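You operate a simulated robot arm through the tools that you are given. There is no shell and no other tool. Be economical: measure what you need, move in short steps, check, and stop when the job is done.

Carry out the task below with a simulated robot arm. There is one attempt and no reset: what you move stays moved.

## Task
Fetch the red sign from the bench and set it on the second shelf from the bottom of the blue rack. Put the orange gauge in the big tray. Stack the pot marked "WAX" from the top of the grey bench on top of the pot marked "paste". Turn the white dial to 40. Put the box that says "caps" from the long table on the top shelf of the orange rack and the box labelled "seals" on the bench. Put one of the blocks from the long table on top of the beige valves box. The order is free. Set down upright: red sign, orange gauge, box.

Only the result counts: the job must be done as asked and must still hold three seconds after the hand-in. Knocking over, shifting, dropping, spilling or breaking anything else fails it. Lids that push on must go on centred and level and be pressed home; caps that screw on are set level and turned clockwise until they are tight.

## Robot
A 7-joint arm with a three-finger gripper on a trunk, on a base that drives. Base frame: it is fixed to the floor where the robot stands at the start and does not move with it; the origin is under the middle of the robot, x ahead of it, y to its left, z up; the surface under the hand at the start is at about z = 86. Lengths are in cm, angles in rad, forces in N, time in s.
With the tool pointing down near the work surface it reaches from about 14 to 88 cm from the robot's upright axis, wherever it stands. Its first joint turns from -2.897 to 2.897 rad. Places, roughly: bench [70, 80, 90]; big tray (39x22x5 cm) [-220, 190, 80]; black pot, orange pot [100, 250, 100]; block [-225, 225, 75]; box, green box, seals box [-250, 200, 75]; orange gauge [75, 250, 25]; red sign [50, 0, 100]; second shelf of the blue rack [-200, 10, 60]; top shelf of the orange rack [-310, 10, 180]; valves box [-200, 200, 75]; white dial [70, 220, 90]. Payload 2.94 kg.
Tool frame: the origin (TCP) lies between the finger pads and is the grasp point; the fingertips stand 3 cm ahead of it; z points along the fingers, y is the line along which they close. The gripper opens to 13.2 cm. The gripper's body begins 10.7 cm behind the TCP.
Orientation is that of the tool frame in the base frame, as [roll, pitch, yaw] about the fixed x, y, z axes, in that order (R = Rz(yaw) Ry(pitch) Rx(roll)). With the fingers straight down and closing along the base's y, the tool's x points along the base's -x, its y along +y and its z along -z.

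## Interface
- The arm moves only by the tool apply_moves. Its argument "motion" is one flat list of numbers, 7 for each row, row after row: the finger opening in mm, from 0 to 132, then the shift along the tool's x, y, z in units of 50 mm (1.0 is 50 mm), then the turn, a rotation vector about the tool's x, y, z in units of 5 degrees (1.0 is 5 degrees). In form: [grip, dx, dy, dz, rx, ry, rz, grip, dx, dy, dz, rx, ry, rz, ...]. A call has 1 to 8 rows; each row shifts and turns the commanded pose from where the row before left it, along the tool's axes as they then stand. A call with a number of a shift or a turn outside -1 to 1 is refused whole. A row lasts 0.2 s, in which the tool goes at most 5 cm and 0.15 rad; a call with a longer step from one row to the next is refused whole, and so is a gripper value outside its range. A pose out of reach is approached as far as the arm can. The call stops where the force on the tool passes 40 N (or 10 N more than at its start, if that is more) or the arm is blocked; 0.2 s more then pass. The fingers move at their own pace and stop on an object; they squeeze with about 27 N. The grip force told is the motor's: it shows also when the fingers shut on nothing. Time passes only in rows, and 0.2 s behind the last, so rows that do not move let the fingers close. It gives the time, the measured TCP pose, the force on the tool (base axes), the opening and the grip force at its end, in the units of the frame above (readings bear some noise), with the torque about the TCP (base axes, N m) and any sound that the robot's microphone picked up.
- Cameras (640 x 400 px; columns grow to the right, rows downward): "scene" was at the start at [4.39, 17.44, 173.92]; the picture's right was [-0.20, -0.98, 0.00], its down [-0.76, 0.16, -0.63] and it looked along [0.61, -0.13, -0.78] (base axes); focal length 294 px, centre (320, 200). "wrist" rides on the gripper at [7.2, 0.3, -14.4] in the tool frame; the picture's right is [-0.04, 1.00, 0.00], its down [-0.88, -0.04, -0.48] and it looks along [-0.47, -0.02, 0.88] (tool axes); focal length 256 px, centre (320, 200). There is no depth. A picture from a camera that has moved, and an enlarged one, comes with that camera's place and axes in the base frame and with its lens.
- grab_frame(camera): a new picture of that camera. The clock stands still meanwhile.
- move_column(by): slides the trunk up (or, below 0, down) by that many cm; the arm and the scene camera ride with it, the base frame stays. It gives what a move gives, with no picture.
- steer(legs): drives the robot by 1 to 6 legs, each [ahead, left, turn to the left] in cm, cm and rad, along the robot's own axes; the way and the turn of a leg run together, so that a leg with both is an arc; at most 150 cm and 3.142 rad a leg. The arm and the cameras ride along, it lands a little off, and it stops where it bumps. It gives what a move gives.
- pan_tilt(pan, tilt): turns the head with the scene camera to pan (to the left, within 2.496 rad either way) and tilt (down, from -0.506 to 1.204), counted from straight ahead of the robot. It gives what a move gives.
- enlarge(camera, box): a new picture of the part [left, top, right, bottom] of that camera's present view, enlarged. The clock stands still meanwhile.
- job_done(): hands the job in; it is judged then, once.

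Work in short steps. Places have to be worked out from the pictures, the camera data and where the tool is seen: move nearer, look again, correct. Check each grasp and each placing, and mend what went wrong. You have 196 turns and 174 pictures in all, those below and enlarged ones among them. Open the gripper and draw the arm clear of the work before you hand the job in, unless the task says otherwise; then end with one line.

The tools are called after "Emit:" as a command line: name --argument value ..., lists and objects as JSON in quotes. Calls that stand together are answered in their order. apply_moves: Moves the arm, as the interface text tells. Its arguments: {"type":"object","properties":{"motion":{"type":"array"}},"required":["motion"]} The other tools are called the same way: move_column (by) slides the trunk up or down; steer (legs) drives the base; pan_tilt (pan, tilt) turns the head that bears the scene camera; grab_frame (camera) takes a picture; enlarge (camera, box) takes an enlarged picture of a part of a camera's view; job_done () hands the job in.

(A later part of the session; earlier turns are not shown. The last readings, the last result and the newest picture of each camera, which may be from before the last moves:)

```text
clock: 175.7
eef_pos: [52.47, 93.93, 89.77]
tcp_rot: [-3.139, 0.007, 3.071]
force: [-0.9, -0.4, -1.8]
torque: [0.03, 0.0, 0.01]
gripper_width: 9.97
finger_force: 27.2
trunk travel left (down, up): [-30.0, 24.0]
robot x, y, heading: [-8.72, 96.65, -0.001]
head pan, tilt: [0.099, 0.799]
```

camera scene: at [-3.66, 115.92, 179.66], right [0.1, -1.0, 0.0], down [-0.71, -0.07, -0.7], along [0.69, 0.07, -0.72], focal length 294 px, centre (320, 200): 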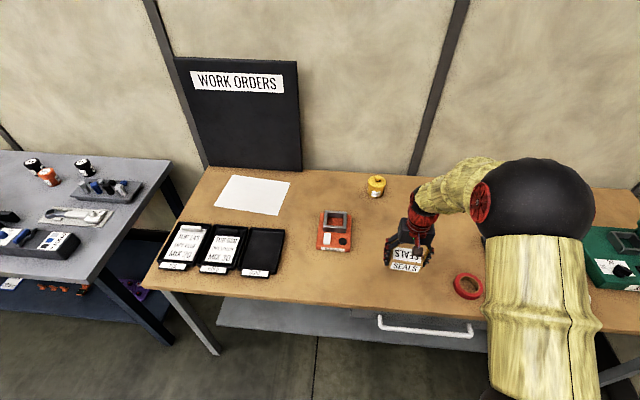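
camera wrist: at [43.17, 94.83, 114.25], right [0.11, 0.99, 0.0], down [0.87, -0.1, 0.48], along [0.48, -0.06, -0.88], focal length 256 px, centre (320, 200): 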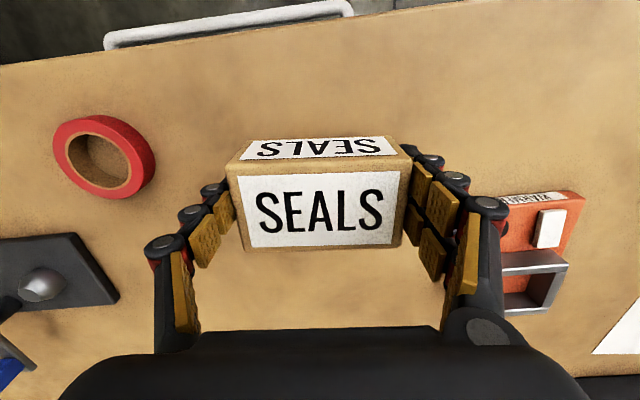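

Emit:
apply_moves --motion '[60, 0, 0, 0.06, 0, 0, 0]'

Emit:
apply_moves --motion '[60, 0, 0, 0.06, 0, 0, 0]'

Emit:
apply_moves --motion '[60, 0, 0, 0.06, 0, 0, 0]'

```text
clock: 176.1
eef_pos: [52.4, 93.86, 89.29]
tcp_rot: [-3.14, 0.008, 3.069]
force: [-0.5, 0.9, -2.3]
torque: [-0.02, 0.01, -0.01]
gripper_width: 9.95
finger_force: 27.3
trunk travel left (down, up): [-30.0, 24.0]
robot x, y, heading: [-9.07, 96.23, -0.005]
head pan, tilt: [0.099, 0.799]
```

```text
clock: 176.5
eef_pos: [52.54, 93.95, 89.24]
tcp_rot: [-3.139, 0.01, 3.07]
force: [-1.4, 0.1, 5.7]
torque: [0.12, -0.23, 0.02]
gripper_width: 9.95
finger_force: 26.5
trunk travel left (down, up): [-30.0, 24.0]
robot x, y, heading: [-8.45, 96.27, -0.001]
head pan, tilt: [0.099, 0.799]
```

```text
clock: 176.9
eef_pos: [52.52, 93.93, 88.95]
tcp_rot: [-3.141, 0.011, 3.069]
force: [-2.7, 0.4, 21.9]
torque: [-0.02, 0.11, -0.47]
gripper_width: 10.01
finger_force: 26.9
trunk travel left (down, up): [-30.0, 24.0]
robot x, y, heading: [-8.89, 96.73, -0.006]
head pan, tilt: [0.099, 0.799]
```

Contact. Ease up, release, lift 15 cm and check.

Emit:
apply_moves --motion '[60, 0, 0, -0.05, 0, 0, 0, 125, 0, 0, 0, 0, 0, 0, 125, 0, 0, 0, 0, 0, 0, 125, 0, 0, -0.9, 0, 0, 0, 125, 0, 0, -0.9, 0, 0, 0, 125, 0, 0, -0.9, 0, 0, 0, 125, 0.5, 0, -0.5, 0, 0, 0]'

Emit:
enlarge --camera "scene" --box '[290, 160, 530, 310]'

```text
clock: 178.5
eef_pos: [49.87, 94.16, 104.99]
tcp_rot: [-3.14, 0.008, 3.07]
force: [0.0, 0.8, -0.4]
torque: [-0.01, -0.03, 0.01]
gripper_width: 12.51
finger_force: 0.2
trunk travel left (down, up): [-30.0, 24.0]
robot x, y, heading: [-8.75, 96.33, -0.005]
head pan, tilt: [0.099, 0.799]
```

```text
2.67 times, centred on (410, 235) of scene
camera zoom: at [-3.84, 116.02, 179.66], right [0.1, -1.0, 0.0], down [-0.71, -0.07, -0.7], along [0.69, 0.07, -0.72], focal length 784 px, centre (80, 107)
```

zoom: 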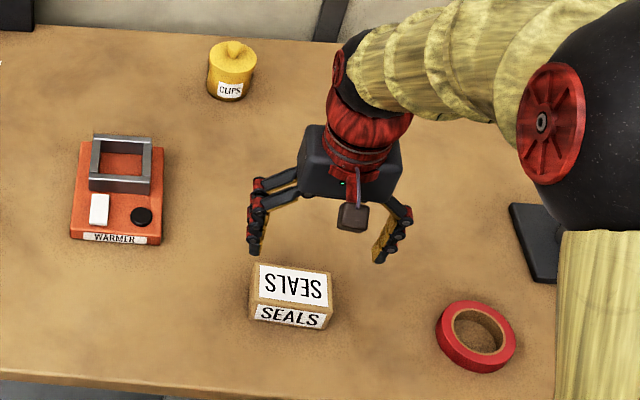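

SEALS is on the bench. Now to the grey bench: back 15 cm, slide left 125 cm, and look.

Emit:
steer --legs '[[-15, 0, 0], [0, 125, 0]]'

Emit:
pan_tilt --pan 0.1 --tilt 0.7

Emit:
grab_frame --camera "scene"

Emit:
grab_frame --camera "wrist"

```text
clock: 185.9
eef_pos: [34.58, 221.1, 104.92]
tcp_rot: [-3.14, 0.008, 3.078]
force: [0.0, -0.1, 1.0]
torque: [-0.06, -0.02, -0.03]
gripper_width: 12.49
finger_force: 0.1
trunk travel left (down, up): [-30.0, 24.0]
robot x, y, heading: [-24.07, 222.7, 0.007]
head pan, tilt: [0.099, 0.799]
```

```text
clock: 186.6
eef_pos: [34.58, 220.98, 104.96]
tcp_rot: [-3.14, 0.007, 3.078]
force: [0.5, -0.5, 0.7]
torque: [-0.01, 0.0, 0.02]
gripper_width: 12.5
finger_force: 0.0
trunk travel left (down, up): [-30.0, 24.0]
robot x, y, heading: [-24.07, 222.89, 0.004]
head pan, tilt: [0.099, 0.7]
```

```text
114 pictures are left
camera scene: at [-18.81, 242.59, 180.48], right [0.1, -0.99, 0.0], down [-0.64, -0.07, -0.76], along [0.76, 0.08, -0.64], focal length 294 px, centre (320, 200)
```

scene: 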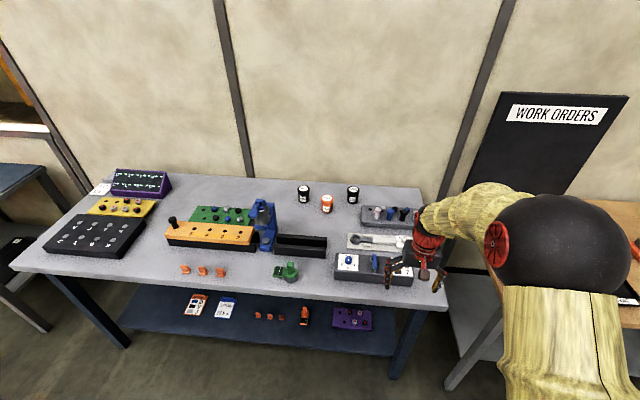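

```text
113 pictures are left
camera wrist: at [27.35, 221.75, 119.23], right [0.11, 0.99, 0.0], down [0.87, -0.09, 0.48], along [0.48, -0.05, -0.88], focal length 256 px, centre (320, 200)
```

wrist: 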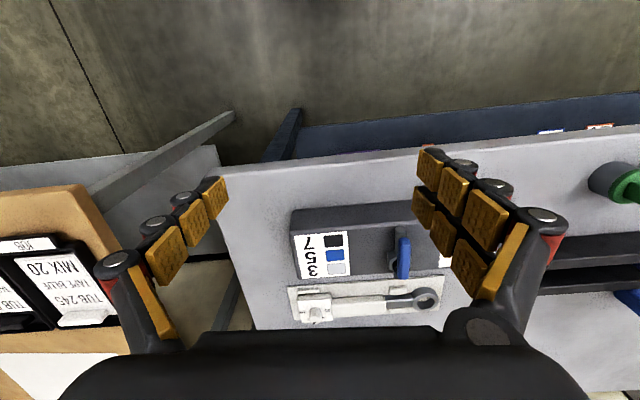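

Emit:
enlarge --camera "scene" --box '[260, 170, 420, 290]'

Emit:
enlarge --camera "scene" --box '[150, 255, 390, 345]'

Emit:
enlarge --camera "wrist" --box '[270, 180, 480, 330]'

```text
3.33 times, centred on (340, 230) of scene
camera zoom: at [-18.81, 242.59, 180.48], right [0.1, -0.99, 0.0], down [-0.64, -0.07, -0.76], along [0.76, 0.08, -0.64], focal length 980 px, centre (253, 100)
```

zoom: 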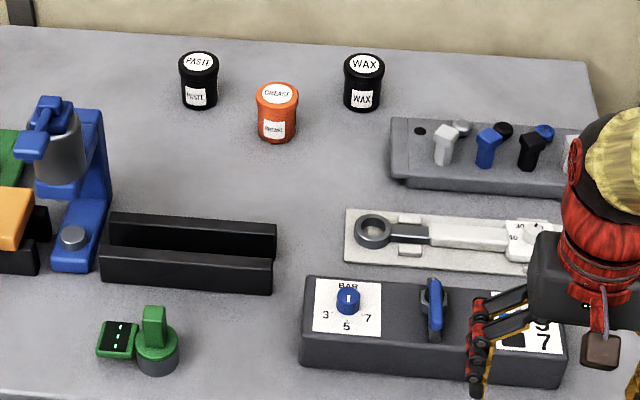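

```text
2.67 times, centred on (270, 300) of scene
camera zoom: at [-18.81, 242.59, 180.48], right [0.1, -0.99, 0.0], down [-0.64, -0.07, -0.76], along [0.76, 0.08, -0.64], focal length 784 px, centre (453, -67)
```

zoom: 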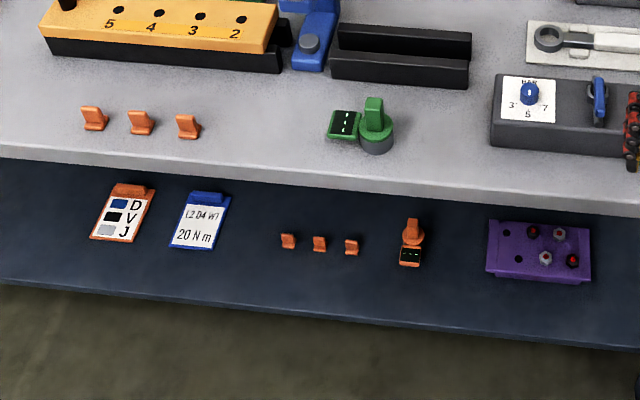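

```text
2.67 times, centred on (375, 255) of wrist
camera zoom: at [27.35, 221.75, 119.23], right [0.11, 0.99, 0.0], down [0.87, -0.09, 0.48], along [0.48, -0.05, -0.88], focal length 683 px, centre (173, 53)
```

zoom: 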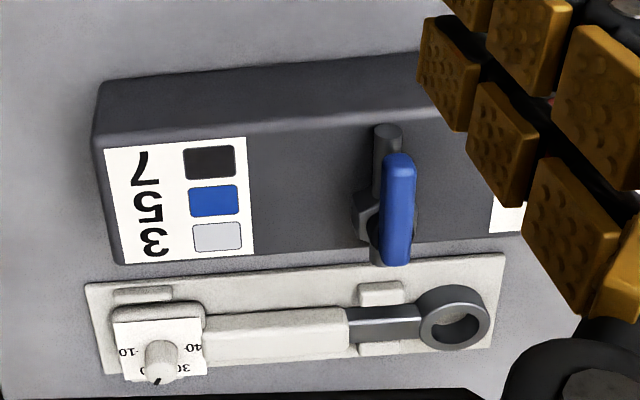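

Identified: WAX at ≈(91, 238), paste at ≈(89, 262), white dial on the torque wrench, orange gauge on the lower shelf. First the pots: raise the hand and drive up close to the bench.

Emit:
apply_moves --motion '[125, 0, 0, -0.95, 0, 0, -0.8, 125, 0, 0, -0.95, 0, 0, 0]'

Emit:
steer --legs '[[0, 22, 0], [26, 0, 0]]'

Emit:
apply_moves --motion '[100, -0.9, 0, 0, 0, 0, 0, 100, -0.9, 0, 0, 0, 0, 0, 100, -0.9, 0, 0, 0, 0, 0]'

Emit:
grab_frame --camera "wrist"

Emit:
grab_frame --camera "scene"

```text
clock: 187.2
eef_pos: [34.46, 221.12, 114.54]
tcp_rot: [-3.14, 0.006, -3.134]
force: [0.0, -0.4, 0.2]
torque: [0.02, -0.03, 0.01]
gripper_width: 12.54
finger_force: 0.2
trunk travel left (down, up): [-30.0, 24.0]
robot x, y, heading: [-24.07, 223.13, 0.005]
head pan, tilt: [0.099, 0.7]
```

```text
clock: 190.3
eef_pos: [60.46, 243.25, 114.36]
tcp_rot: [-3.14, 0.006, -3.139]
force: [0.0, 0.0, 0.1]
torque: [0.0, 0.03, 0.03]
gripper_width: 12.51
finger_force: 0.0
trunk travel left (down, up): [-30.0, 24.0]
robot x, y, heading: [1.76, 245.21, 0.002]
head pan, tilt: [0.099, 0.7]
```

```text
clock: 191.1
eef_pos: [74.17, 243.44, 114.26]
tcp_rot: [-3.14, 0.006, -3.138]
force: [0.3, -0.1, -0.1]
torque: [0.0, 0.02, 0.01]
gripper_width: 10.02
finger_force: 0.1
trunk travel left (down, up): [-30.0, 24.0]
robot x, y, heading: [2.1, 244.95, 0.005]
head pan, tilt: [0.099, 0.7]
```

```text
109 pictures are left
camera wrist: at [66.72, 243.72, 128.63], right [0.04, 1.0, 0.0], down [0.88, -0.03, 0.48], along [0.48, -0.02, -0.88], focal length 256 px, centre (320, 200)
```

wrist: 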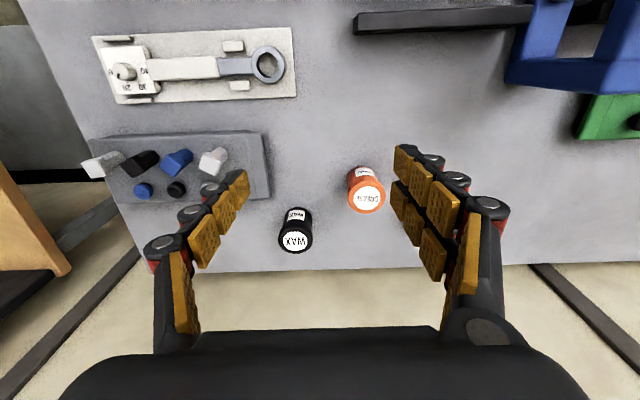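

```text
108 pictures are left
camera scene: at [7.26, 264.97, 180.47], right [0.1, -0.99, 0.0], down [-0.64, -0.07, -0.76], along [0.76, 0.08, -0.64], focal length 294 px, centre (320, 200)
```

scene: 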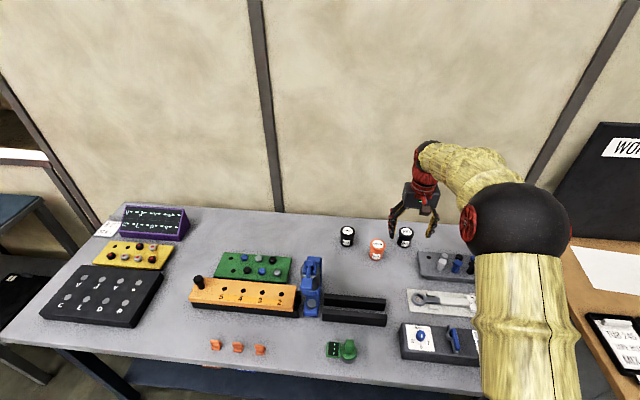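

WAX lid centre ≈(92.1, 239.2), top z≈96. That's at the reach limit, so I tilt the tool 30° forward and move to an approach point above-behind it.

Emit:
apply_moves --motion '[85, 0, 0, 0, 0, -1, 0, 85, 0, 0, 0, 0, -1, 0, 85, 0, 0, 0, 0, -1, 0, 85, 0, 0, 0, 0, -1, 0, 85, 0, 0, 0, 0, -1, 0, 85, 0, 0, 0, 0, -1, 0]'

Emit:
apply_moves --motion '[85, -0.2, -0.17, 0.76, 0, 0, 0, 85, -0.2, -0.17, 0.76, 0, 0, 0, 85, -0.2, -0.17, 0.76, 0, 0, 0, 85, -0.2, -0.17, 0.76, 0, 0, 0, 85, -0.2, -0.17, 0.6, 0, 0, 0]'

Emit:
grab_frame --camera "wrist"

Emit:
enlarge --camera "scene" --box '[320, 160, 480, 280]'

```text
clock: 192.5
eef_pos: [73.85, 243.44, 114.45]
tcp_rot: [-3.139, 0.533, -3.136]
force: [0.4, -0.1, -0.2]
torque: [-0.02, 0.01, -0.03]
gripper_width: 8.52
finger_force: 0.0
trunk travel left (down, up): [-30.0, 24.0]
robot x, y, heading: [1.96, 244.89, 0.006]
head pan, tilt: [0.099, 0.7]
```

```text
clock: 193.7
eef_pos: [87.47, 239.01, 100.95]
tcp_rot: [-3.141, 0.53, -3.136]
force: [1.1, 0.0, 0.4]
torque: [0.02, 0.04, -0.01]
gripper_width: 8.48
finger_force: 0.2
trunk travel left (down, up): [-30.0, 24.0]
robot x, y, heading: [2.12, 245.26, 0.008]
head pan, tilt: [0.099, 0.7]
```

```text
107 pictures are left
camera wrist: at [73.98, 239.32, 109.82], right [0.03, 1.0, 0.02], down [0.52, -0.03, 0.85], along [0.85, -0.02, -0.52], focal length 256 px, centre (320, 200)
```

wrist: 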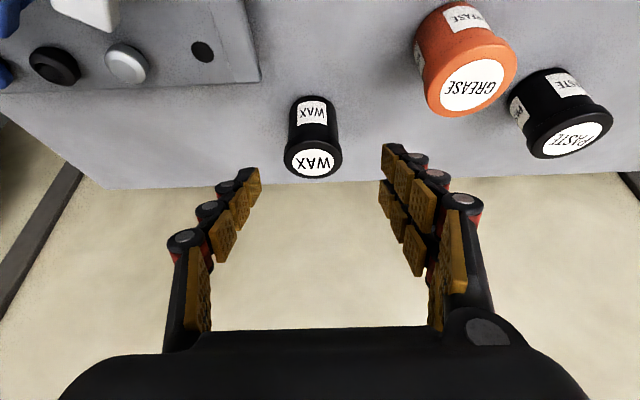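

```text
3.33 times, centred on (400, 220) of scene
camera zoom: at [7.23, 264.94, 180.48], right [0.1, -0.99, 0.0], down [-0.64, -0.07, -0.76], along [0.76, 0.08, -0.64], focal length 980 px, centre (53, 133)
```

zoom: 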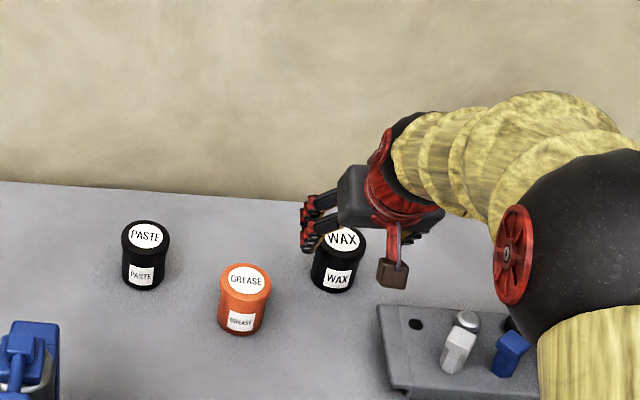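

WAX centre refined to ≈(91.6, 238.4). Advance along the tool to the grasp point and check.

Emit:
apply_moves --motion '[85, 0.02, -0.04, 0.58, 0, 0, 0, 85, 0.02, -0.04, 0.58, 0, 0, 0, 85, 0.02, -0.04, 0.55, 0, 0, 0]'

Emit:
grab_frame --camera "wrist"

```text
clock: 194.5
eef_pos: [91.54, 238.3, 93.62]
tcp_rot: [-3.139, 0.531, -3.138]
force: [-0.2, -0.5, 0.3]
torque: [0.0, 0.07, 0.01]
gripper_width: 8.46
finger_force: 0.0
trunk travel left (down, up): [-30.0, 24.0]
robot x, y, heading: [1.7, 245.46, 0.003]
head pan, tilt: [0.099, 0.7]
```

```text
105 pictures are left
camera wrist: at [78.04, 238.55, 102.33], right [0.03, 1.0, 0.02], down [0.52, -0.03, 0.86], along [0.86, -0.02, -0.52], focal length 256 px, centre (320, 200)
```

wrist: 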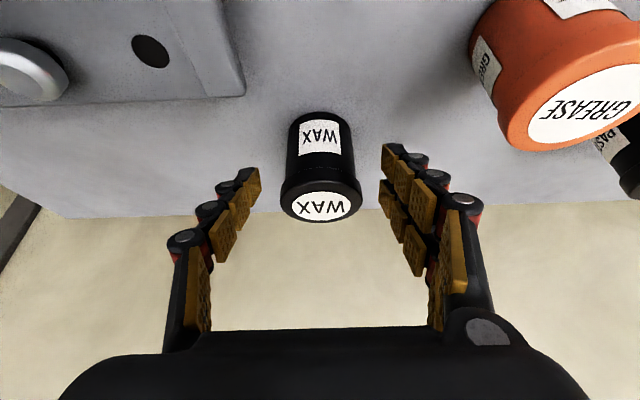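

Centred between fingers; go 0.9 cm lower and close.

Emit:
apply_moves --motion '[85, 0.04, 0, 0.19, 0, 0, 0, 30, 0, 0, 0, 0, 0, 0, 30, 0, 0, 0, 0, 0, 0, 30, 0, 0, 0, 0, 0, 0]'

Emit:
grab_frame --camera "wrist"

```text
clock: 195.5
eef_pos: [91.76, 238.37, 92.64]
tcp_rot: [-3.14, 0.529, -3.135]
force: [-0.4, 0.3, 0.3]
torque: [-0.04, 0.03, 0.0]
gripper_width: 5.58
finger_force: 22.9
trunk travel left (down, up): [-30.0, 24.0]
robot x, y, heading: [2.03, 245.09, 0.006]
head pan, tilt: [0.099, 0.7]
```

```text
104 pictures are left
camera wrist: at [78.27, 238.59, 101.39], right [0.03, 1.0, 0.02], down [0.52, -0.03, 0.85], along [0.85, -0.02, -0.52], focal length 256 px, centre (320, 200)
```

wrist: 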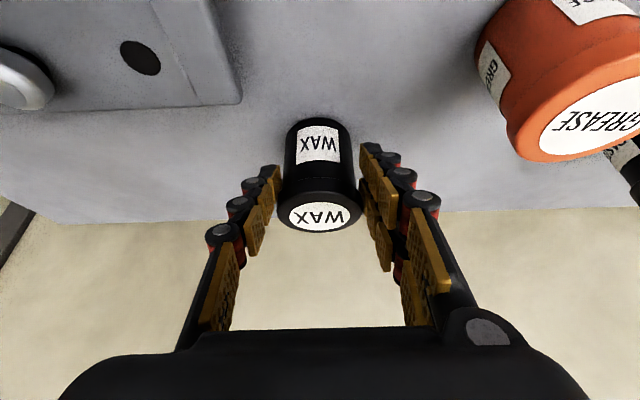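

WAX gripped (5.58). Lift 14 cm, then move left toward paste (≈(89.8, 261.8)).

Emit:
apply_moves --motion '[30, -0.47, 0, -0.81, 0, 0, 0, 30, -0.47, 0, -0.81, 0, 0, 0, 30, -0.47, 0, -0.81, 0, 0, 0, 30, 0, 0.9, 0, 0, 0, 0, 30, 0, 0.9, 0, 0, 0, 0, 30, 0, 0.9, 0, 0, 0, 0, 30, 0, 0.9, 0, 0, 0, 0, 30, 0, 0.9, 0, 0, 0, 0]'

Emit:
grab_frame --camera "wrist"

Emit:
enlarge --camera "scene" --box '[300, 160, 460, 280]'

```text
clock: 197.3
eef_pos: [91.79, 260.94, 106.72]
tcp_rot: [-3.14, 0.531, -3.139]
force: [-0.9, -0.3, -1.2]
torque: [-0.02, 0.03, 0.01]
gripper_width: 5.6
finger_force: 27.1
trunk travel left (down, up): [-30.0, 24.0]
robot x, y, heading: [1.99, 244.98, -0.0]
head pan, tilt: [0.099, 0.7]
```

```text
103 pictures are left
camera wrist: at [78.31, 261.2, 115.38], right [0.03, 1.0, 0.02], down [0.52, -0.04, 0.86], along [0.86, -0.02, -0.52], focal length 256 px, centre (320, 200)
```

wrist: 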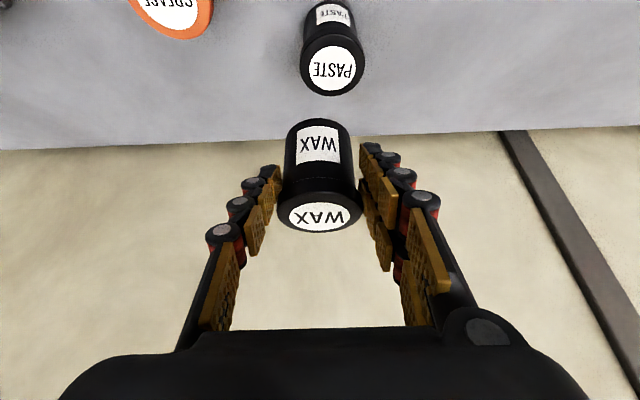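

```text
3.33 times, centred on (380, 220) of scene
camera zoom: at [7.19, 265.06, 180.47], right [0.1, -0.99, 0.0], down [-0.64, -0.07, -0.76], along [0.76, 0.08, -0.64], focal length 980 px, centre (120, 133)
```

zoom: 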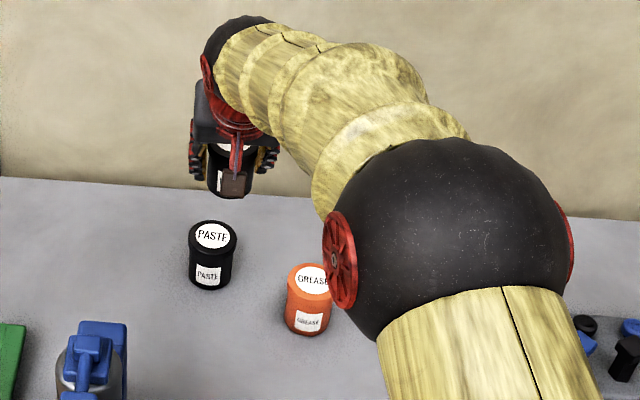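

From the scene view, paste is offset (-1.7, +23.8) from where WAX stood, so the stacking pose is TCP ≈(90.05, 262.1). Align there, and lower to about 2 cm over contact.

Emit:
apply_moves --motion '[30, 0.3, 0.23, -0.174, 0, 0, 0, 30, 0.27, 0, 0.47, 0, 0, 0, 30, 0.27, 0, 0.47, 0, 0, 0]'

Emit:
grab_frame --camera "wrist"

Emit:
enlarge --camera "scene" --box '[310, 190, 390, 250]'

```text
clock: 198.1
eef_pos: [90.09, 262.28, 101.4]
tcp_rot: [-3.138, 0.532, -3.137]
force: [0.2, -0.4, -0.7]
torque: [0.03, 0.07, 0.0]
gripper_width: 5.57
finger_force: 26.5
trunk travel left (down, up): [-30.0, 24.0]
robot x, y, heading: [1.8, 244.97, 0.003]
head pan, tilt: [0.099, 0.7]
```

```text
101 pictures are left
camera wrist: at [76.53, 262.52, 110.07], right [0.03, 1.0, 0.02], down [0.52, -0.04, 0.86], along [0.86, -0.02, -0.52], focal length 256 px, centre (320, 200)
```

wrist: 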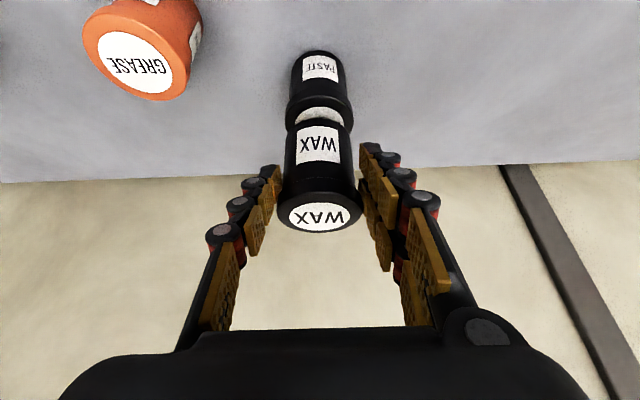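

```text
6.67 times, centred on (350, 220) of scene
camera zoom: at [7.25, 264.98, 180.47], right [0.1, -0.99, 0.0], down [-0.64, -0.07, -0.76], along [0.76, 0.08, -0.64], focal length 1959 px, centre (120, 67)
```

zoom: 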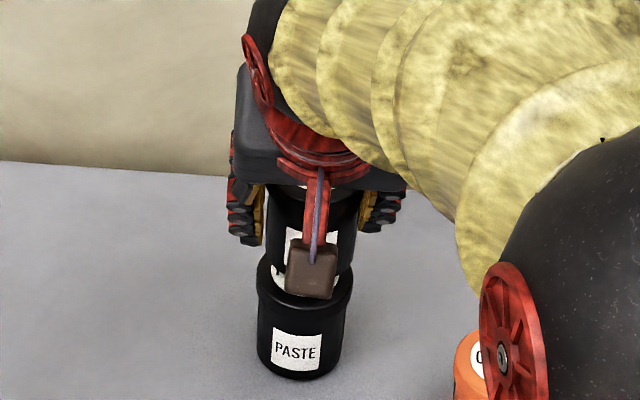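

Well aligned. Lower in small steps until contact.

Emit:
apply_moves --motion '[30, 0.06, 0, 0.104, 0, 0, 0, 30, 0.06, 0, 0.104, 0, 0, 0]'

Emit:
enlarge --camera "wrist" --box '[240, 30, 400, 240]'

Emit:
apply_moves --motion '[30, 0.03, 0, 0.052, 0, 0, 0]'

Emit:
apply_moves --motion '[30, 0.03, 0, 0.052, 0, 0, 0]'

Emit:
apply_moves --motion '[30, 0.03, 0, 0.052, 0, 0, 0]'

```text
clock: 198.7
eef_pos: [89.93, 262.15, 100.1]
tcp_rot: [-3.138, 0.529, -3.136]
force: [-0.3, -0.6, -1.4]
torque: [-0.01, 0.03, 0.03]
gripper_width: 5.58
finger_force: 27.3
trunk travel left (down, up): [-30.0, 24.0]
robot x, y, heading: [1.96, 244.84, 0.007]
head pan, tilt: [0.099, 0.7]
```

```text
1.90 times, centred on (320, 135) of wrist
camera zoom: at [76.51, 262.46, 108.8], right [0.03, 1.0, 0.02], down [0.52, -0.03, 0.85], along [0.85, -0.02, -0.52], focal length 488 px, centre (320, 324)
```

zoom: 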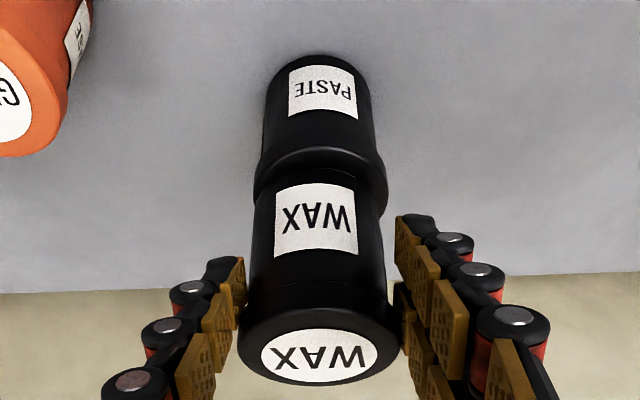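

```text
clock: 199.1
eef_pos: [90.01, 262.18, 99.86]
tcp_rot: [-3.139, 0.531, -3.136]
force: [-0.4, 0.6, 0.2]
torque: [0.05, 0.0, 0.02]
gripper_width: 5.56
finger_force: 27.0
trunk travel left (down, up): [-30.0, 24.0]
robot x, y, heading: [2.11, 245.34, 0.006]
head pan, tilt: [0.099, 0.7]
```

```text
clock: 199.5
eef_pos: [90.07, 262.19, 99.82]
tcp_rot: [-3.139, 0.533, -3.137]
force: [-3.3, -1.4, 9.6]
torque: [-0.04, 0.17, 0.0]
gripper_width: 5.59
finger_force: 26.9
trunk travel left (down, up): [-30.0, 24.0]
robot x, y, heading: [2.05, 245.14, 0.002]
head pan, tilt: [0.099, 0.7]
```

```text
clock: 199.9
eef_pos: [90.1, 262.3, 99.87]
tcp_rot: [3.14, 0.538, -3.137]
force: [-3.3, 0.6, 20.0]
torque: [0.02, -0.29, 0.01]
gripper_width: 5.57
finger_force: 26.5
trunk travel left (down, up): [-30.0, 24.0]
robot x, y, heading: [1.63, 245.27, 0.01]
head pan, tilt: [0.099, 0.7]
```

Contact at z≈99.8. Release gently and retreat along the tool axis.

Emit:
apply_moves --motion '[30, -0.045, 0, -0.07, 0, 0, 0, 80, 0, 0, 0, 0, 0, 0, 80, 0, 0, 0, 0, 0, 0]'

Emit:
apply_moves --motion '[80, 0, 0, -0.4, 0, 0, 0, 80, 0, 0, -0.8, 0, 0, 0, 80, 0, 0, -0.9, 0, 0, 0, 80, 0, 0, -0.9, 0, 0, 0]'

Emit:
grab_frame --camera "wrist"

Emit:
enlarge --camera "scene" --box '[310, 190, 390, 250]'

```text
clock: 200.7
eef_pos: [89.91, 262.13, 99.45]
tcp_rot: [-3.137, 0.529, -3.135]
force: [-0.8, -0.3, 0.8]
torque: [-0.01, -0.01, 0.01]
gripper_width: 8.01
finger_force: 0.1
trunk travel left (down, up): [-30.0, 24.0]
robot x, y, heading: [1.87, 244.89, 0.001]
head pan, tilt: [0.099, 0.7]
```

```text
clock: 201.7
eef_pos: [82.24, 261.98, 112.71]
tcp_rot: [-3.139, 0.529, -3.135]
force: [-0.8, -0.5, -0.3]
torque: [0.02, -0.04, 0.02]
gripper_width: 8.02
finger_force: 0.0
trunk travel left (down, up): [-30.0, 24.0]
robot x, y, heading: [1.67, 244.99, 0.002]
head pan, tilt: [0.099, 0.7]
```

```text
98 pictures are left
camera wrist: at [68.8, 262.39, 121.42], right [0.03, 1.0, 0.02], down [0.52, -0.03, 0.85], along [0.85, -0.02, -0.52], focal length 256 px, centre (320, 200)
```

wrist: 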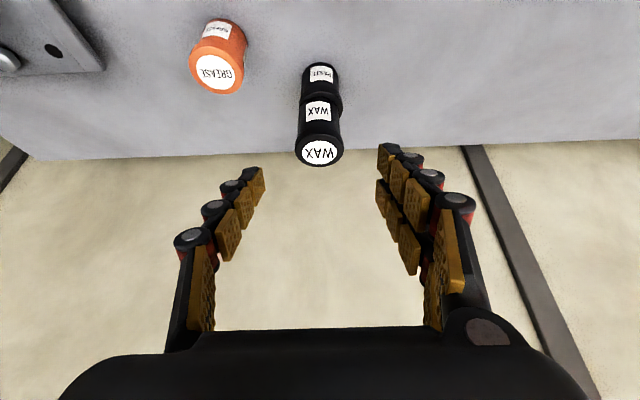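

```text
6.67 times, centred on (350, 220) of scene
camera zoom: at [7.02, 264.96, 180.49], right [0.1, -0.99, 0.0], down [-0.64, -0.07, -0.77], along [0.76, 0.08, -0.64], focal length 1959 px, centre (120, 67)
```

zoom: 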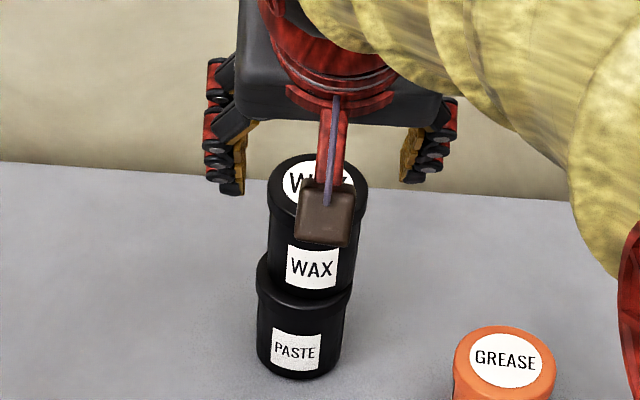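

The stack stands. Next the white dial on the torque wrench near (63, 217): straighten the tool and move above it to look.

Emit:
apply_moves --motion '[80, 0, 0, 0, 0, 1, 0, 80, 0, 0, 0, 0, 1, 0, 80, 0, 0, 0, 0, 1, 0, 80, 0, 0, 0, 0, 1, 0, 80, 0, 0, 0, 0, 1, 0, 80, 0, 0, 0, 0, 1, 0]'

Emit:
apply_moves --motion '[80, 0.5, -0.85, 0, 0, 0, 0, 80, 0.5, -0.85, 0, 0, 0, 0, 80, 0.5, -0.85, 0, 0, 0, 0, 80, 0.5, -0.85, 0, 0, 0, 0, 80, 0.5, -0.85, 0, 0, 0, 0, 80, 0.5, -0.85, 0, 0, 0, 0, 80, 0.5, -0.85, 0, 0, 0, 0, 80, 0.5, -0.85, 0, 0, 0, 0]'

Emit:
apply_moves --motion '[60, 0, -0.9, 0, 0, 0, 0, 60, 0, -0.9, 0, 0, 0, 0]'

Emit:
grab_frame --camera "wrist"

```text
clock: 203.1
eef_pos: [82.45, 262.28, 112.58]
tcp_rot: [-3.141, 0.005, -3.138]
force: [0.1, -0.3, -0.6]
torque: [-0.01, 0.03, 0.01]
gripper_width: 7.99
finger_force: 0.1
trunk travel left (down, up): [-30.0, 24.0]
robot x, y, heading: [1.93, 245.14, -0.002]
head pan, tilt: [0.099, 0.7]
```

```text
clock: 204.9
eef_pos: [62.51, 228.1, 112.61]
tcp_rot: [-3.141, 0.007, -3.139]
force: [0.1, 0.3, 0.5]
torque: [0.02, -0.01, 0.02]
gripper_width: 8.01
finger_force: 0.1
trunk travel left (down, up): [-30.0, 24.0]
robot x, y, heading: [1.82, 245.24, 0.007]
head pan, tilt: [0.099, 0.7]
```

```text
clock: 205.5
eef_pos: [62.4, 218.86, 112.56]
tcp_rot: [-3.139, 0.007, -3.137]
force: [-0.4, -0.5, 0.1]
torque: [0.03, 0.0, 0.01]
gripper_width: 5.99
finger_force: 0.0
trunk travel left (down, up): [-30.0, 24.0]
robot x, y, heading: [1.88, 245.18, 0.006]
head pan, tilt: [0.099, 0.7]
```

```text
96 pictures are left
camera wrist: at [55.16, 219.22, 126.99], right [0.04, 1.0, 0.0], down [0.88, -0.03, 0.48], along [0.48, -0.02, -0.88], focal length 256 px, centre (320, 200)
```

wrist: 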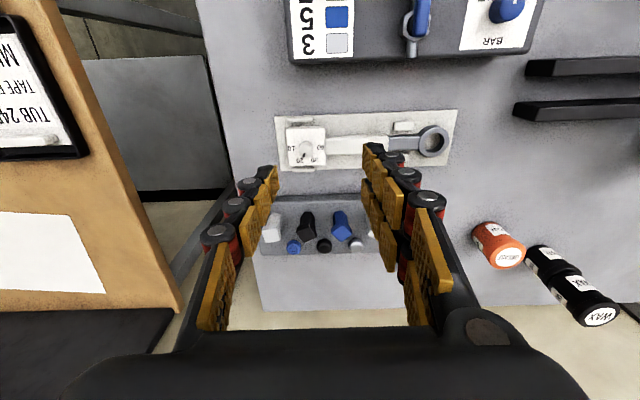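

Emit:
enlarge --camera "wrist" --box '[270, 110, 350, 170]'

Emit:
pan_tilt --pan -0.35 --tilt 0.8

Emit:
grab_frame --camera "scene"

```text
6.67 times, centred on (310, 140) of wrist
camera zoom: at [55.16, 219.22, 126.99], right [0.04, 1.0, 0.0], down [0.88, -0.03, 0.48], along [0.48, -0.02, -0.88], focal length 1707 px, centre (387, 600)
```

zoom: 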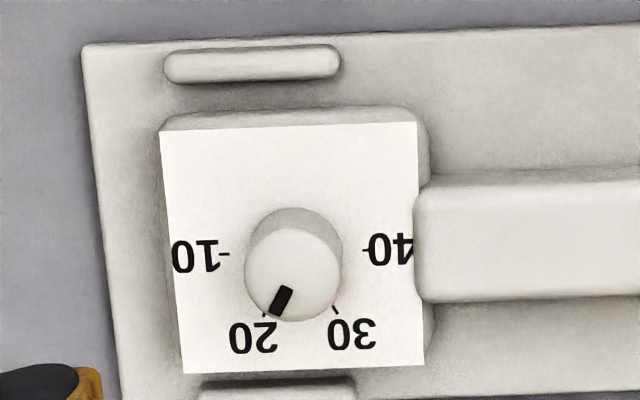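

```text
clock: 206.4
eef_pos: [62.52, 219.07, 112.75]
tcp_rot: [-3.14, 0.008, -3.14]
force: [-0.4, 0.9, 0.0]
torque: [-0.03, 0.01, -0.03]
gripper_width: 5.99
finger_force: 0.1
trunk travel left (down, up): [-30.0, 24.0]
robot x, y, heading: [1.38, 245.5, 0.005]
head pan, tilt: [-0.351, 0.799]
```

```text
94 pictures are left
camera scene: at [6.28, 261.34, 179.66], right [-0.34, -0.94, 0.0], down [-0.67, 0.24, -0.7], along [0.66, -0.24, -0.72], focal length 294 px, centre (320, 200)
```

scene: 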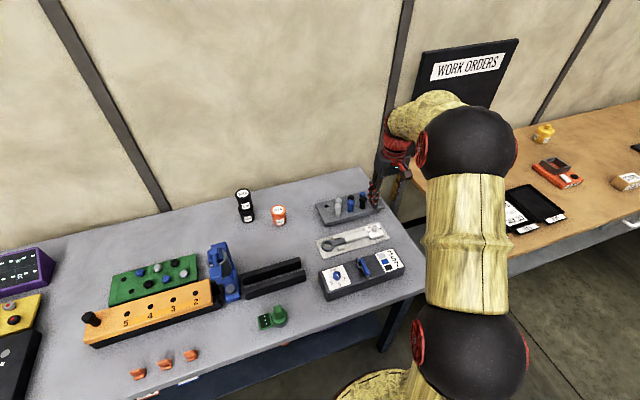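

The dial reads about 20; 40 requires turning the pointer ~118° counter-clockwise seen from above (to +y). I move directly over the knob, lower, and refine its position.

Emit:
apply_moves --motion '[40, -0.25, -0.13, 0.72, 0, 0, 0, 40, -0.25, -0.13, 0.72, 0, 0, 0, 40, -0.25, -0.13, 0.72, 0, 0, 0, 40, -0.25, -0.13, 0.72, 0, 0, 0]'

Emit:
grab_frame --camera "wrist"

```text
clock: 207.4
eef_pos: [67.81, 216.46, 98.18]
tcp_rot: [-3.141, 0.008, -3.138]
force: [0.8, 0.2, -0.1]
torque: [0.02, 0.03, -0.01]
gripper_width: 4.01
finger_force: 0.1
trunk travel left (down, up): [-30.0, 24.0]
robot x, y, heading: [1.63, 245.39, 0.005]
head pan, tilt: [-0.351, 0.799]
```

```text
93 pictures are left
camera wrist: at [60.41, 216.69, 112.52], right [0.04, 1.0, 0.0], down [0.88, -0.03, 0.48], along [0.48, -0.02, -0.88], focal length 256 px, centre (320, 200)
```

wrist: 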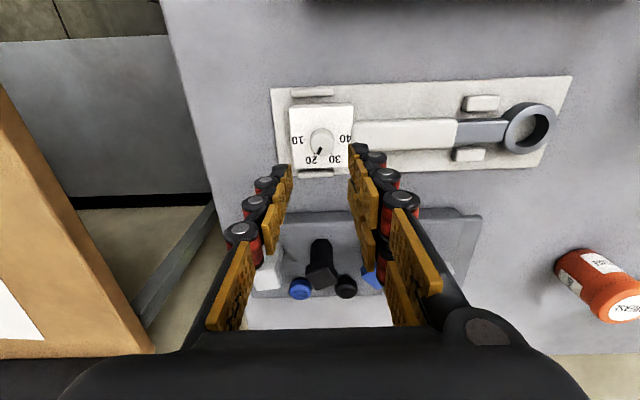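

Knob at ≈(67.4, 216.5). Shift and descend to 92.5, then zoom.

Emit:
apply_moves --motion '[40, 0.04, 0, 0.6, 0, 0, 0, 40, 0.04, 0, 0.54, 0, 0, 0]'

Emit:
enlarge --camera "wrist" --box '[240, 80, 400, 200]'

Emit:
enlarge --camera "scene" --box '[320, 180, 420, 260]'

```text
clock: 208.0
eef_pos: [67.17, 216.56, 92.59]
tcp_rot: [-3.139, 0.006, -3.138]
force: [0.0, -0.1, -0.5]
torque: [0.05, 0.03, 0.0]
gripper_width: 4.01
finger_force: 0.0
trunk travel left (down, up): [-30.0, 24.0]
robot x, y, heading: [1.84, 245.47, 0.01]
head pan, tilt: [-0.351, 0.799]
```

```text
3.33 times, centred on (320, 140) of wrist
camera zoom: at [59.92, 216.8, 106.82], right [0.04, 1.0, 0.0], down [0.88, -0.03, 0.48], along [0.48, -0.02, -0.88], focal length 853 px, centre (320, 400)
```

zoom: 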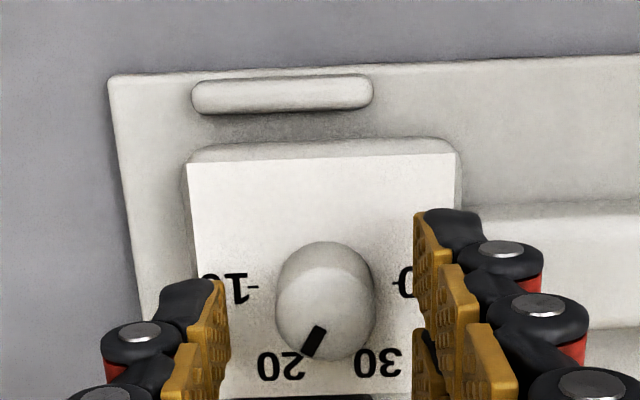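

```text
5.00 times, centred on (370, 220) of scene
camera zoom: at [6.36, 261.29, 179.66], right [-0.34, -0.94, 0.0], down [-0.67, 0.24, -0.7], along [0.66, -0.24, -0.72], focal length 1469 px, centre (70, 100)
```

zoom: 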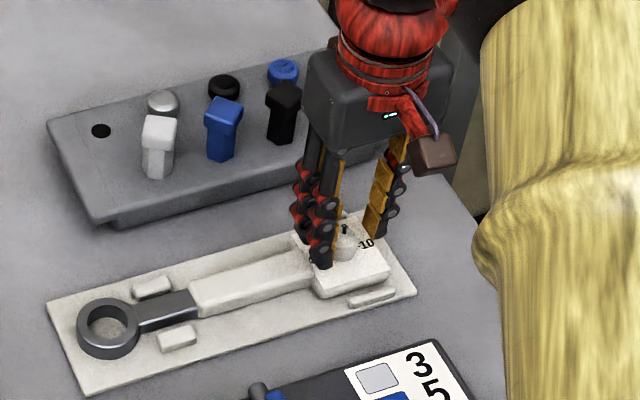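

Tips are just about level with the knob top and centred. Pre-rotate the hand by -60° so the turn is symmetric, opening 34 mm.

Emit:
apply_moves --motion '[34, 0, 0, -0.1, 0, 0, 1, 34, 0, 0, 0, 0, 0, 1, 34, 0, 0, 0, 0, 0, 1, 34, 0, 0, 0, 0, 0, 1, 34, 0, 0, 0, 0, 0, 1, 34, 0, 0, 0, 0, 0, 1, 34, 0, 0, 0, 0, 0, 1, 34, 0, 0, 0, 0, 0, 1]'

Emit:
apply_moves --motion '[34, 0, 0, 0, 0, 0, 1, 34, 0, 0, 0, 0, 0, 1, 34, 0, 0, 0, 0, 0, 1, 34, 0, 0, 0.1, 0, 0, 1]'

Emit:
enlarge --camera "wrist" --box '[240, 80, 400, 200]'

```text
clock: 209.8
eef_pos: [67.34, 216.55, 92.88]
tcp_rot: [3.138, 0.008, 2.446]
force: [-0.5, -0.4, -0.1]
torque: [-0.03, 0.01, -0.04]
gripper_width: 3.42
finger_force: 0.1
trunk travel left (down, up): [-30.0, 24.0]
robot x, y, heading: [1.65, 245.35, 0.004]
head pan, tilt: [-0.351, 0.799]
```

```text
clock: 210.8
eef_pos: [67.38, 216.55, 92.4]
tcp_rot: [3.137, 0.006, 2.097]
force: [0.2, 0.7, 0.9]
torque: [-0.03, 0.04, 0.02]
gripper_width: 3.41
finger_force: 0.1
trunk travel left (down, up): [-30.0, 24.0]
robot x, y, heading: [1.77, 245.59, 0.004]
head pan, tilt: [-0.351, 0.799]
```

```text
3.33 times, centred on (320, 140) of wrist
camera zoom: at [63.92, 222.91, 106.74], right [0.89, 0.46, 0.0], down [0.41, -0.78, 0.48], along [0.23, -0.42, -0.88], focal length 853 px, centre (320, 400)
```

zoom: 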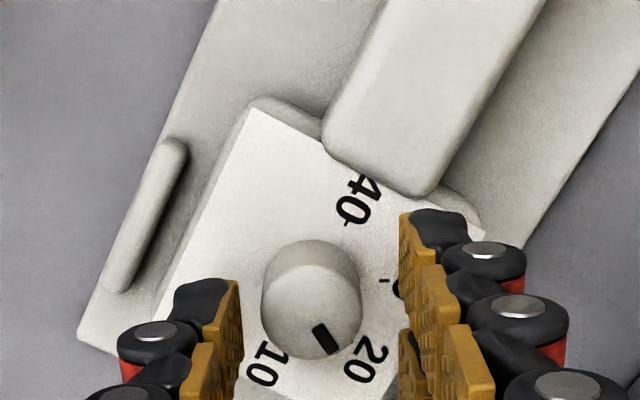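

Knob top is at z≈89.5, centre ≈(67.1, 216.6). Descend 1.2 cm and close on it.

Emit:
apply_moves --motion '[34, 0, -0.045, 0.12, 0, 0, 0, 34, 0, 0, 0.12, 0, 0, 0, 34, 0, 0, 0, 0, 0, 0]'

Emit:
apply_moves --motion '[10, 0, 0, 0, 0, 0, 0, 10, 0, 0, 0, 0, 0, 0, 10, 0, 0, 0, 0, 0, 0]'

Emit:
enlarge --camera "wrist" --box '[240, 80, 400, 200]'

```text
clock: 211.6
eef_pos: [67.25, 216.49, 91.58]
tcp_rot: [3.134, 0.01, 2.097]
force: [0.5, 2.3, 13.4]
torque: [0.52, -0.13, 0.04]
gripper_width: 3.45
finger_force: 0.2
trunk travel left (down, up): [-30.0, 24.0]
robot x, y, heading: [1.79, 245.28, 0.006]
head pan, tilt: [-0.351, 0.799]
```

```text
clock: 212.4
eef_pos: [67.17, 216.28, 91.49]
tcp_rot: [3.135, 0.006, 2.099]
force: [0.8, -1.4, 17.0]
torque: [0.01, -0.03, -0.04]
gripper_width: 2.11
finger_force: 27.1
trunk travel left (down, up): [-30.0, 24.0]
robot x, y, heading: [1.61, 245.58, 0.002]
head pan, tilt: [-0.351, 0.799]
```

```text
3.33 times, centred on (320, 140) of wrist
camera zoom: at [63.62, 222.76, 105.76], right [0.89, 0.47, 0.01], down [0.4, -0.78, 0.48], along [0.23, -0.42, -0.88], focal length 853 px, centre (320, 400)
```

zoom: 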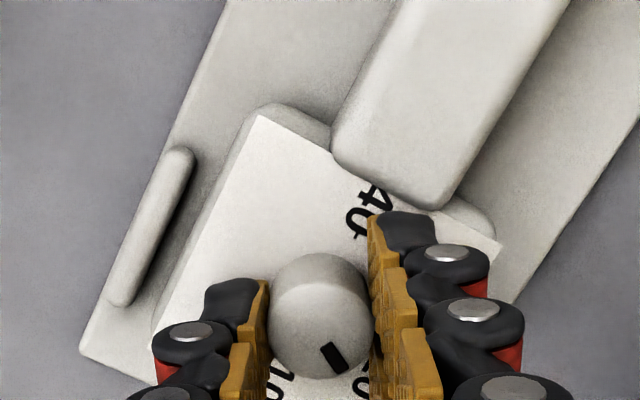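

Knob gripped (2.1 cm). Ease up slightly and start turning counter-clockwise (40°), watching forces.

Emit:
apply_moves --motion '[10, 0, 0, -0.06, 0, 0, 0, 10, 0, 0, 0, 0, 0, -1, 10, 0, 0, 0, 0, 0, -1, 10, 0, 0, 0, 0, 0, -1, 10, 0, 0, 0, 0, 0, -1, 10, 0, 0, 0, 0, 0, -1, 10, 0, 0, 0, 0, 0, -1, 10, 0, 0, 0, 0, 0, -1]'

Emit:
enlarge --camera "wrist" --box '[240, 80, 400, 200]'

```text
clock: 214.2
eef_pos: [67.17, 216.38, 91.62]
tcp_rot: [-3.141, 0.005, 2.71]
force: [0.0, 0.1, -0.1]
torque: [-0.1, 0.04, 0.02]
gripper_width: 2.09
finger_force: 26.9
trunk travel left (down, up): [-30.0, 24.0]
robot x, y, heading: [1.79, 244.6, 0.007]
head pan, tilt: [-0.351, 0.799]
```

```text
3.33 times, centred on (320, 140) of wrist
camera zoom: at [60.66, 219.62, 105.86], right [0.46, 0.89, 0.0], down [0.78, -0.4, 0.48], along [0.43, -0.22, -0.88], focal length 853 px, centre (320, 400)
```

zoom: 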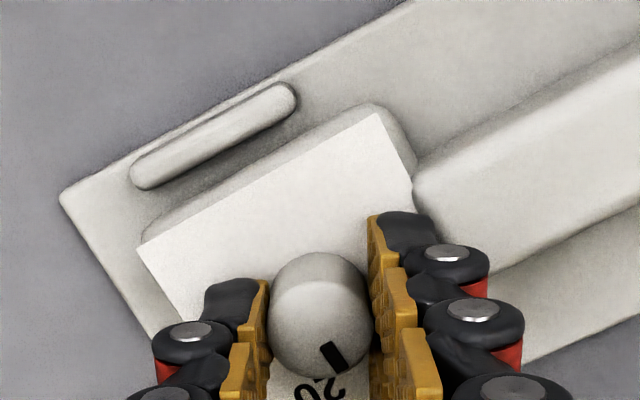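

The pointer turns with the hand. Turn another 80°.

Emit:
apply_moves --motion '[10, 0, 0, 0, 0, 0, -1, 10, 0, 0, 0, 0, 0, -1, 10, 0, 0, 0, 0, 0, -1, 10, 0, 0, 0, 0, 0, -1, 10, 0, 0, 0, 0, 0, -1, 10, 0, 0, 0, 0, 0, -1, 10, 0, 0, 0, 0, 0, -1, 10, 0, 0, 0, 0, 0, -1]'

Emit:
apply_moves --motion '[10, 0, 0, 0, 0, 0, -1, 10, 0, 0, 0, 0, 0, -1, 10, 0, 0, 0, 0, 0, -1, 10, 0, 0, 0, 0, 0, -1, 10, 0, 0, 0, 0, 0, -1, 10, 0, 0, 0, 0, 0, -1, 10, 0, 0, 0, 0, 0, -1]'

Emit:
enlarge --camera "wrist" --box '[240, 80, 400, 200]'

Emit:
enlarge --camera "scene" --box '[340, 200, 420, 260]'

```text
clock: 216.0
eef_pos: [67.25, 216.4, 91.55]
tcp_rot: [-3.139, 0.006, -2.875]
force: [0.3, 0.5, 0.4]
torque: [0.03, -0.02, 0.01]
gripper_width: 2.09
finger_force: 26.9
trunk travel left (down, up): [-30.0, 24.0]
robot x, y, heading: [1.61, 245.55, 0.006]
head pan, tilt: [-0.351, 0.799]
```

```text
clock: 217.6
eef_pos: [67.21, 216.3, 91.77]
tcp_rot: [-3.137, 0.002, -2.262]
force: [0.1, 1.1, -0.3]
torque: [0.12, 0.0, 0.02]
gripper_width: 2.12
finger_force: 27.3
trunk travel left (down, up): [-30.0, 24.0]
robot x, y, heading: [2.06, 245.08, 0.005]
head pan, tilt: [-0.351, 0.799]
```

```text
3.33 times, centred on (320, 140) of wrist
camera zoom: at [62.2, 210.94, 105.92], right [-0.74, 0.67, -0.01], down [0.59, 0.65, 0.48], along [0.33, 0.35, -0.88], focal length 853 px, centre (320, 400)
```

zoom: 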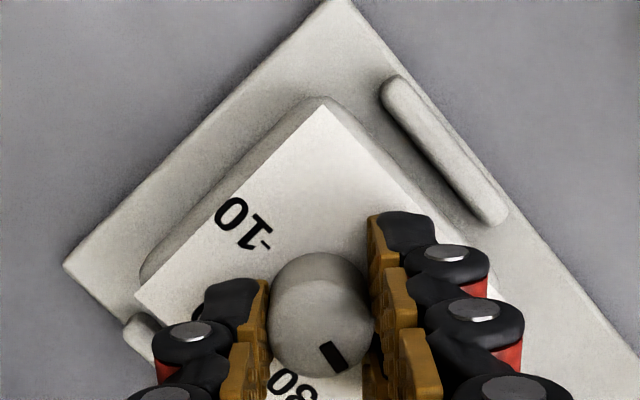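

```text
6.67 times, centred on (380, 230) of scene
camera zoom: at [6.31, 261.31, 179.66], right [-0.34, -0.94, 0.0], down [-0.67, 0.24, -0.7], along [0.66, -0.24, -0.72], focal length 1959 px, centre (-80, 0)
```

zoom: 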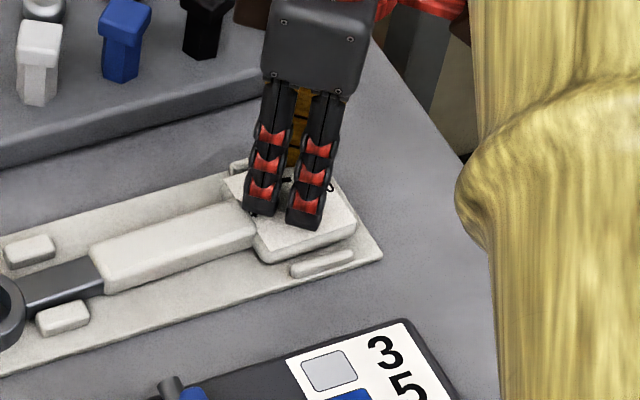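

Turned 110°; pointer is now near 83–87° versus 90° for "40". Turn 5° more, then release, lift, and look from a neutral orientation.

Emit:
apply_moves --motion '[10, 0, 0, 0, 0, 0, -1, 10, 0, 0, 0, 0, 0, 0, 34, 0, 0, 0, 0, 0, 0, 34, 0, 0, 0, 0, 0, 0, 34, 0, 0, -0.5, 0, 0, 0, 34, 0, 0, -0.9, 0, 0, 0]'

Emit:
apply_moves --motion '[34, 0, 0, 0, 0, 0, 1, 34, 0, 0, 0, 0, 0, 1, 34, 0, 0, 0, 0, 0, 1, 34, 0, 0, 0, 0, 0, 1, 34, 0, 0, 0, 0, 0, 1, 34, 0, 0, 0, 0, 0, 1, 34, 0, 0, 0, 0, 0, 1, 34, 0, 0, 0, 0, 0, 1]'

Emit:
apply_moves --motion '[34, 0, 0, 0, 0, 0, 1, 34, 0, 0, 0, 0, 0, 1, 34, 0, 0, 0, 0, 0, 1, 34, 0, 0, 0, 0, 0, 0.4, 34, 0.9, 0, 0, 0, 0, 0]'

Emit:
enlarge --camera "wrist" --box '[260, 100, 380, 220]'

```text
clock: 219.0
eef_pos: [67.11, 216.45, 98.54]
tcp_rot: [-3.136, 0.003, -2.179]
force: [-0.9, -0.1, -0.7]
torque: [0.0, -0.03, -0.01]
gripper_width: 3.42
finger_force: 0.0
trunk travel left (down, up): [-30.0, 24.0]
robot x, y, heading: [1.92, 245.1, -0.001]
head pan, tilt: [-0.351, 0.799]
```

```text
clock: 220.8
eef_pos: [67.02, 216.41, 98.56]
tcp_rot: [-3.139, 0.006, -2.878]
force: [0.7, -0.1, -0.2]
torque: [0.01, 0.05, 0.03]
gripper_width: 3.42
finger_force: 0.0
trunk travel left (down, up): [-30.0, 24.0]
robot x, y, heading: [2.04, 245.33, 0.002]
head pan, tilt: [-0.351, 0.799]
```

```text
clock: 222.0
eef_pos: [62.73, 216.43, 98.65]
tcp_rot: [-3.139, 0.009, 3.109]
force: [0.2, 0.9, 0.2]
torque: [0.0, -0.03, 0.06]
gripper_width: 3.39
finger_force: 0.0
trunk travel left (down, up): [-30.0, 24.0]
robot x, y, heading: [1.79, 244.99, 0.006]
head pan, tilt: [-0.351, 0.799]
```

```text
3.33 times, centred on (320, 160) of wrist
camera zoom: at [55.3, 216.98, 112.97], right [0.08, 1.0, 0.0], down [0.87, -0.06, 0.48], along [0.48, -0.04, -0.88], focal length 853 px, centre (320, 333)
```

zoom: 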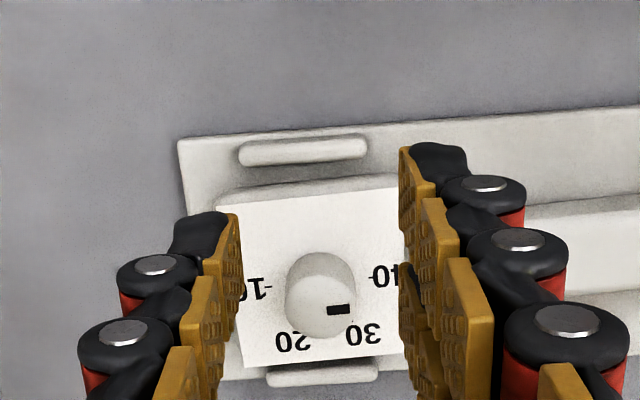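

Emit:
enlarge --camera "wrist" --box '[305, 160, 369, 200]'

```text
10.00 times, centred on (337, 180) of wrist
camera zoom: at [55.3, 216.98, 112.97], right [0.08, 1.0, 0.0], down [0.87, -0.06, 0.48], along [0.48, -0.04, -0.88], focal length 2560 px, centre (150, 400)
```

zoom: 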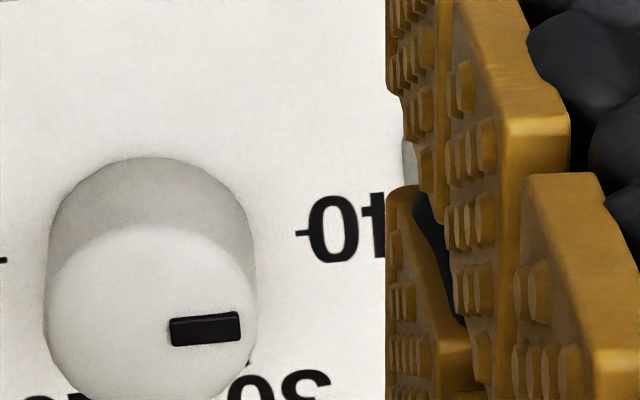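

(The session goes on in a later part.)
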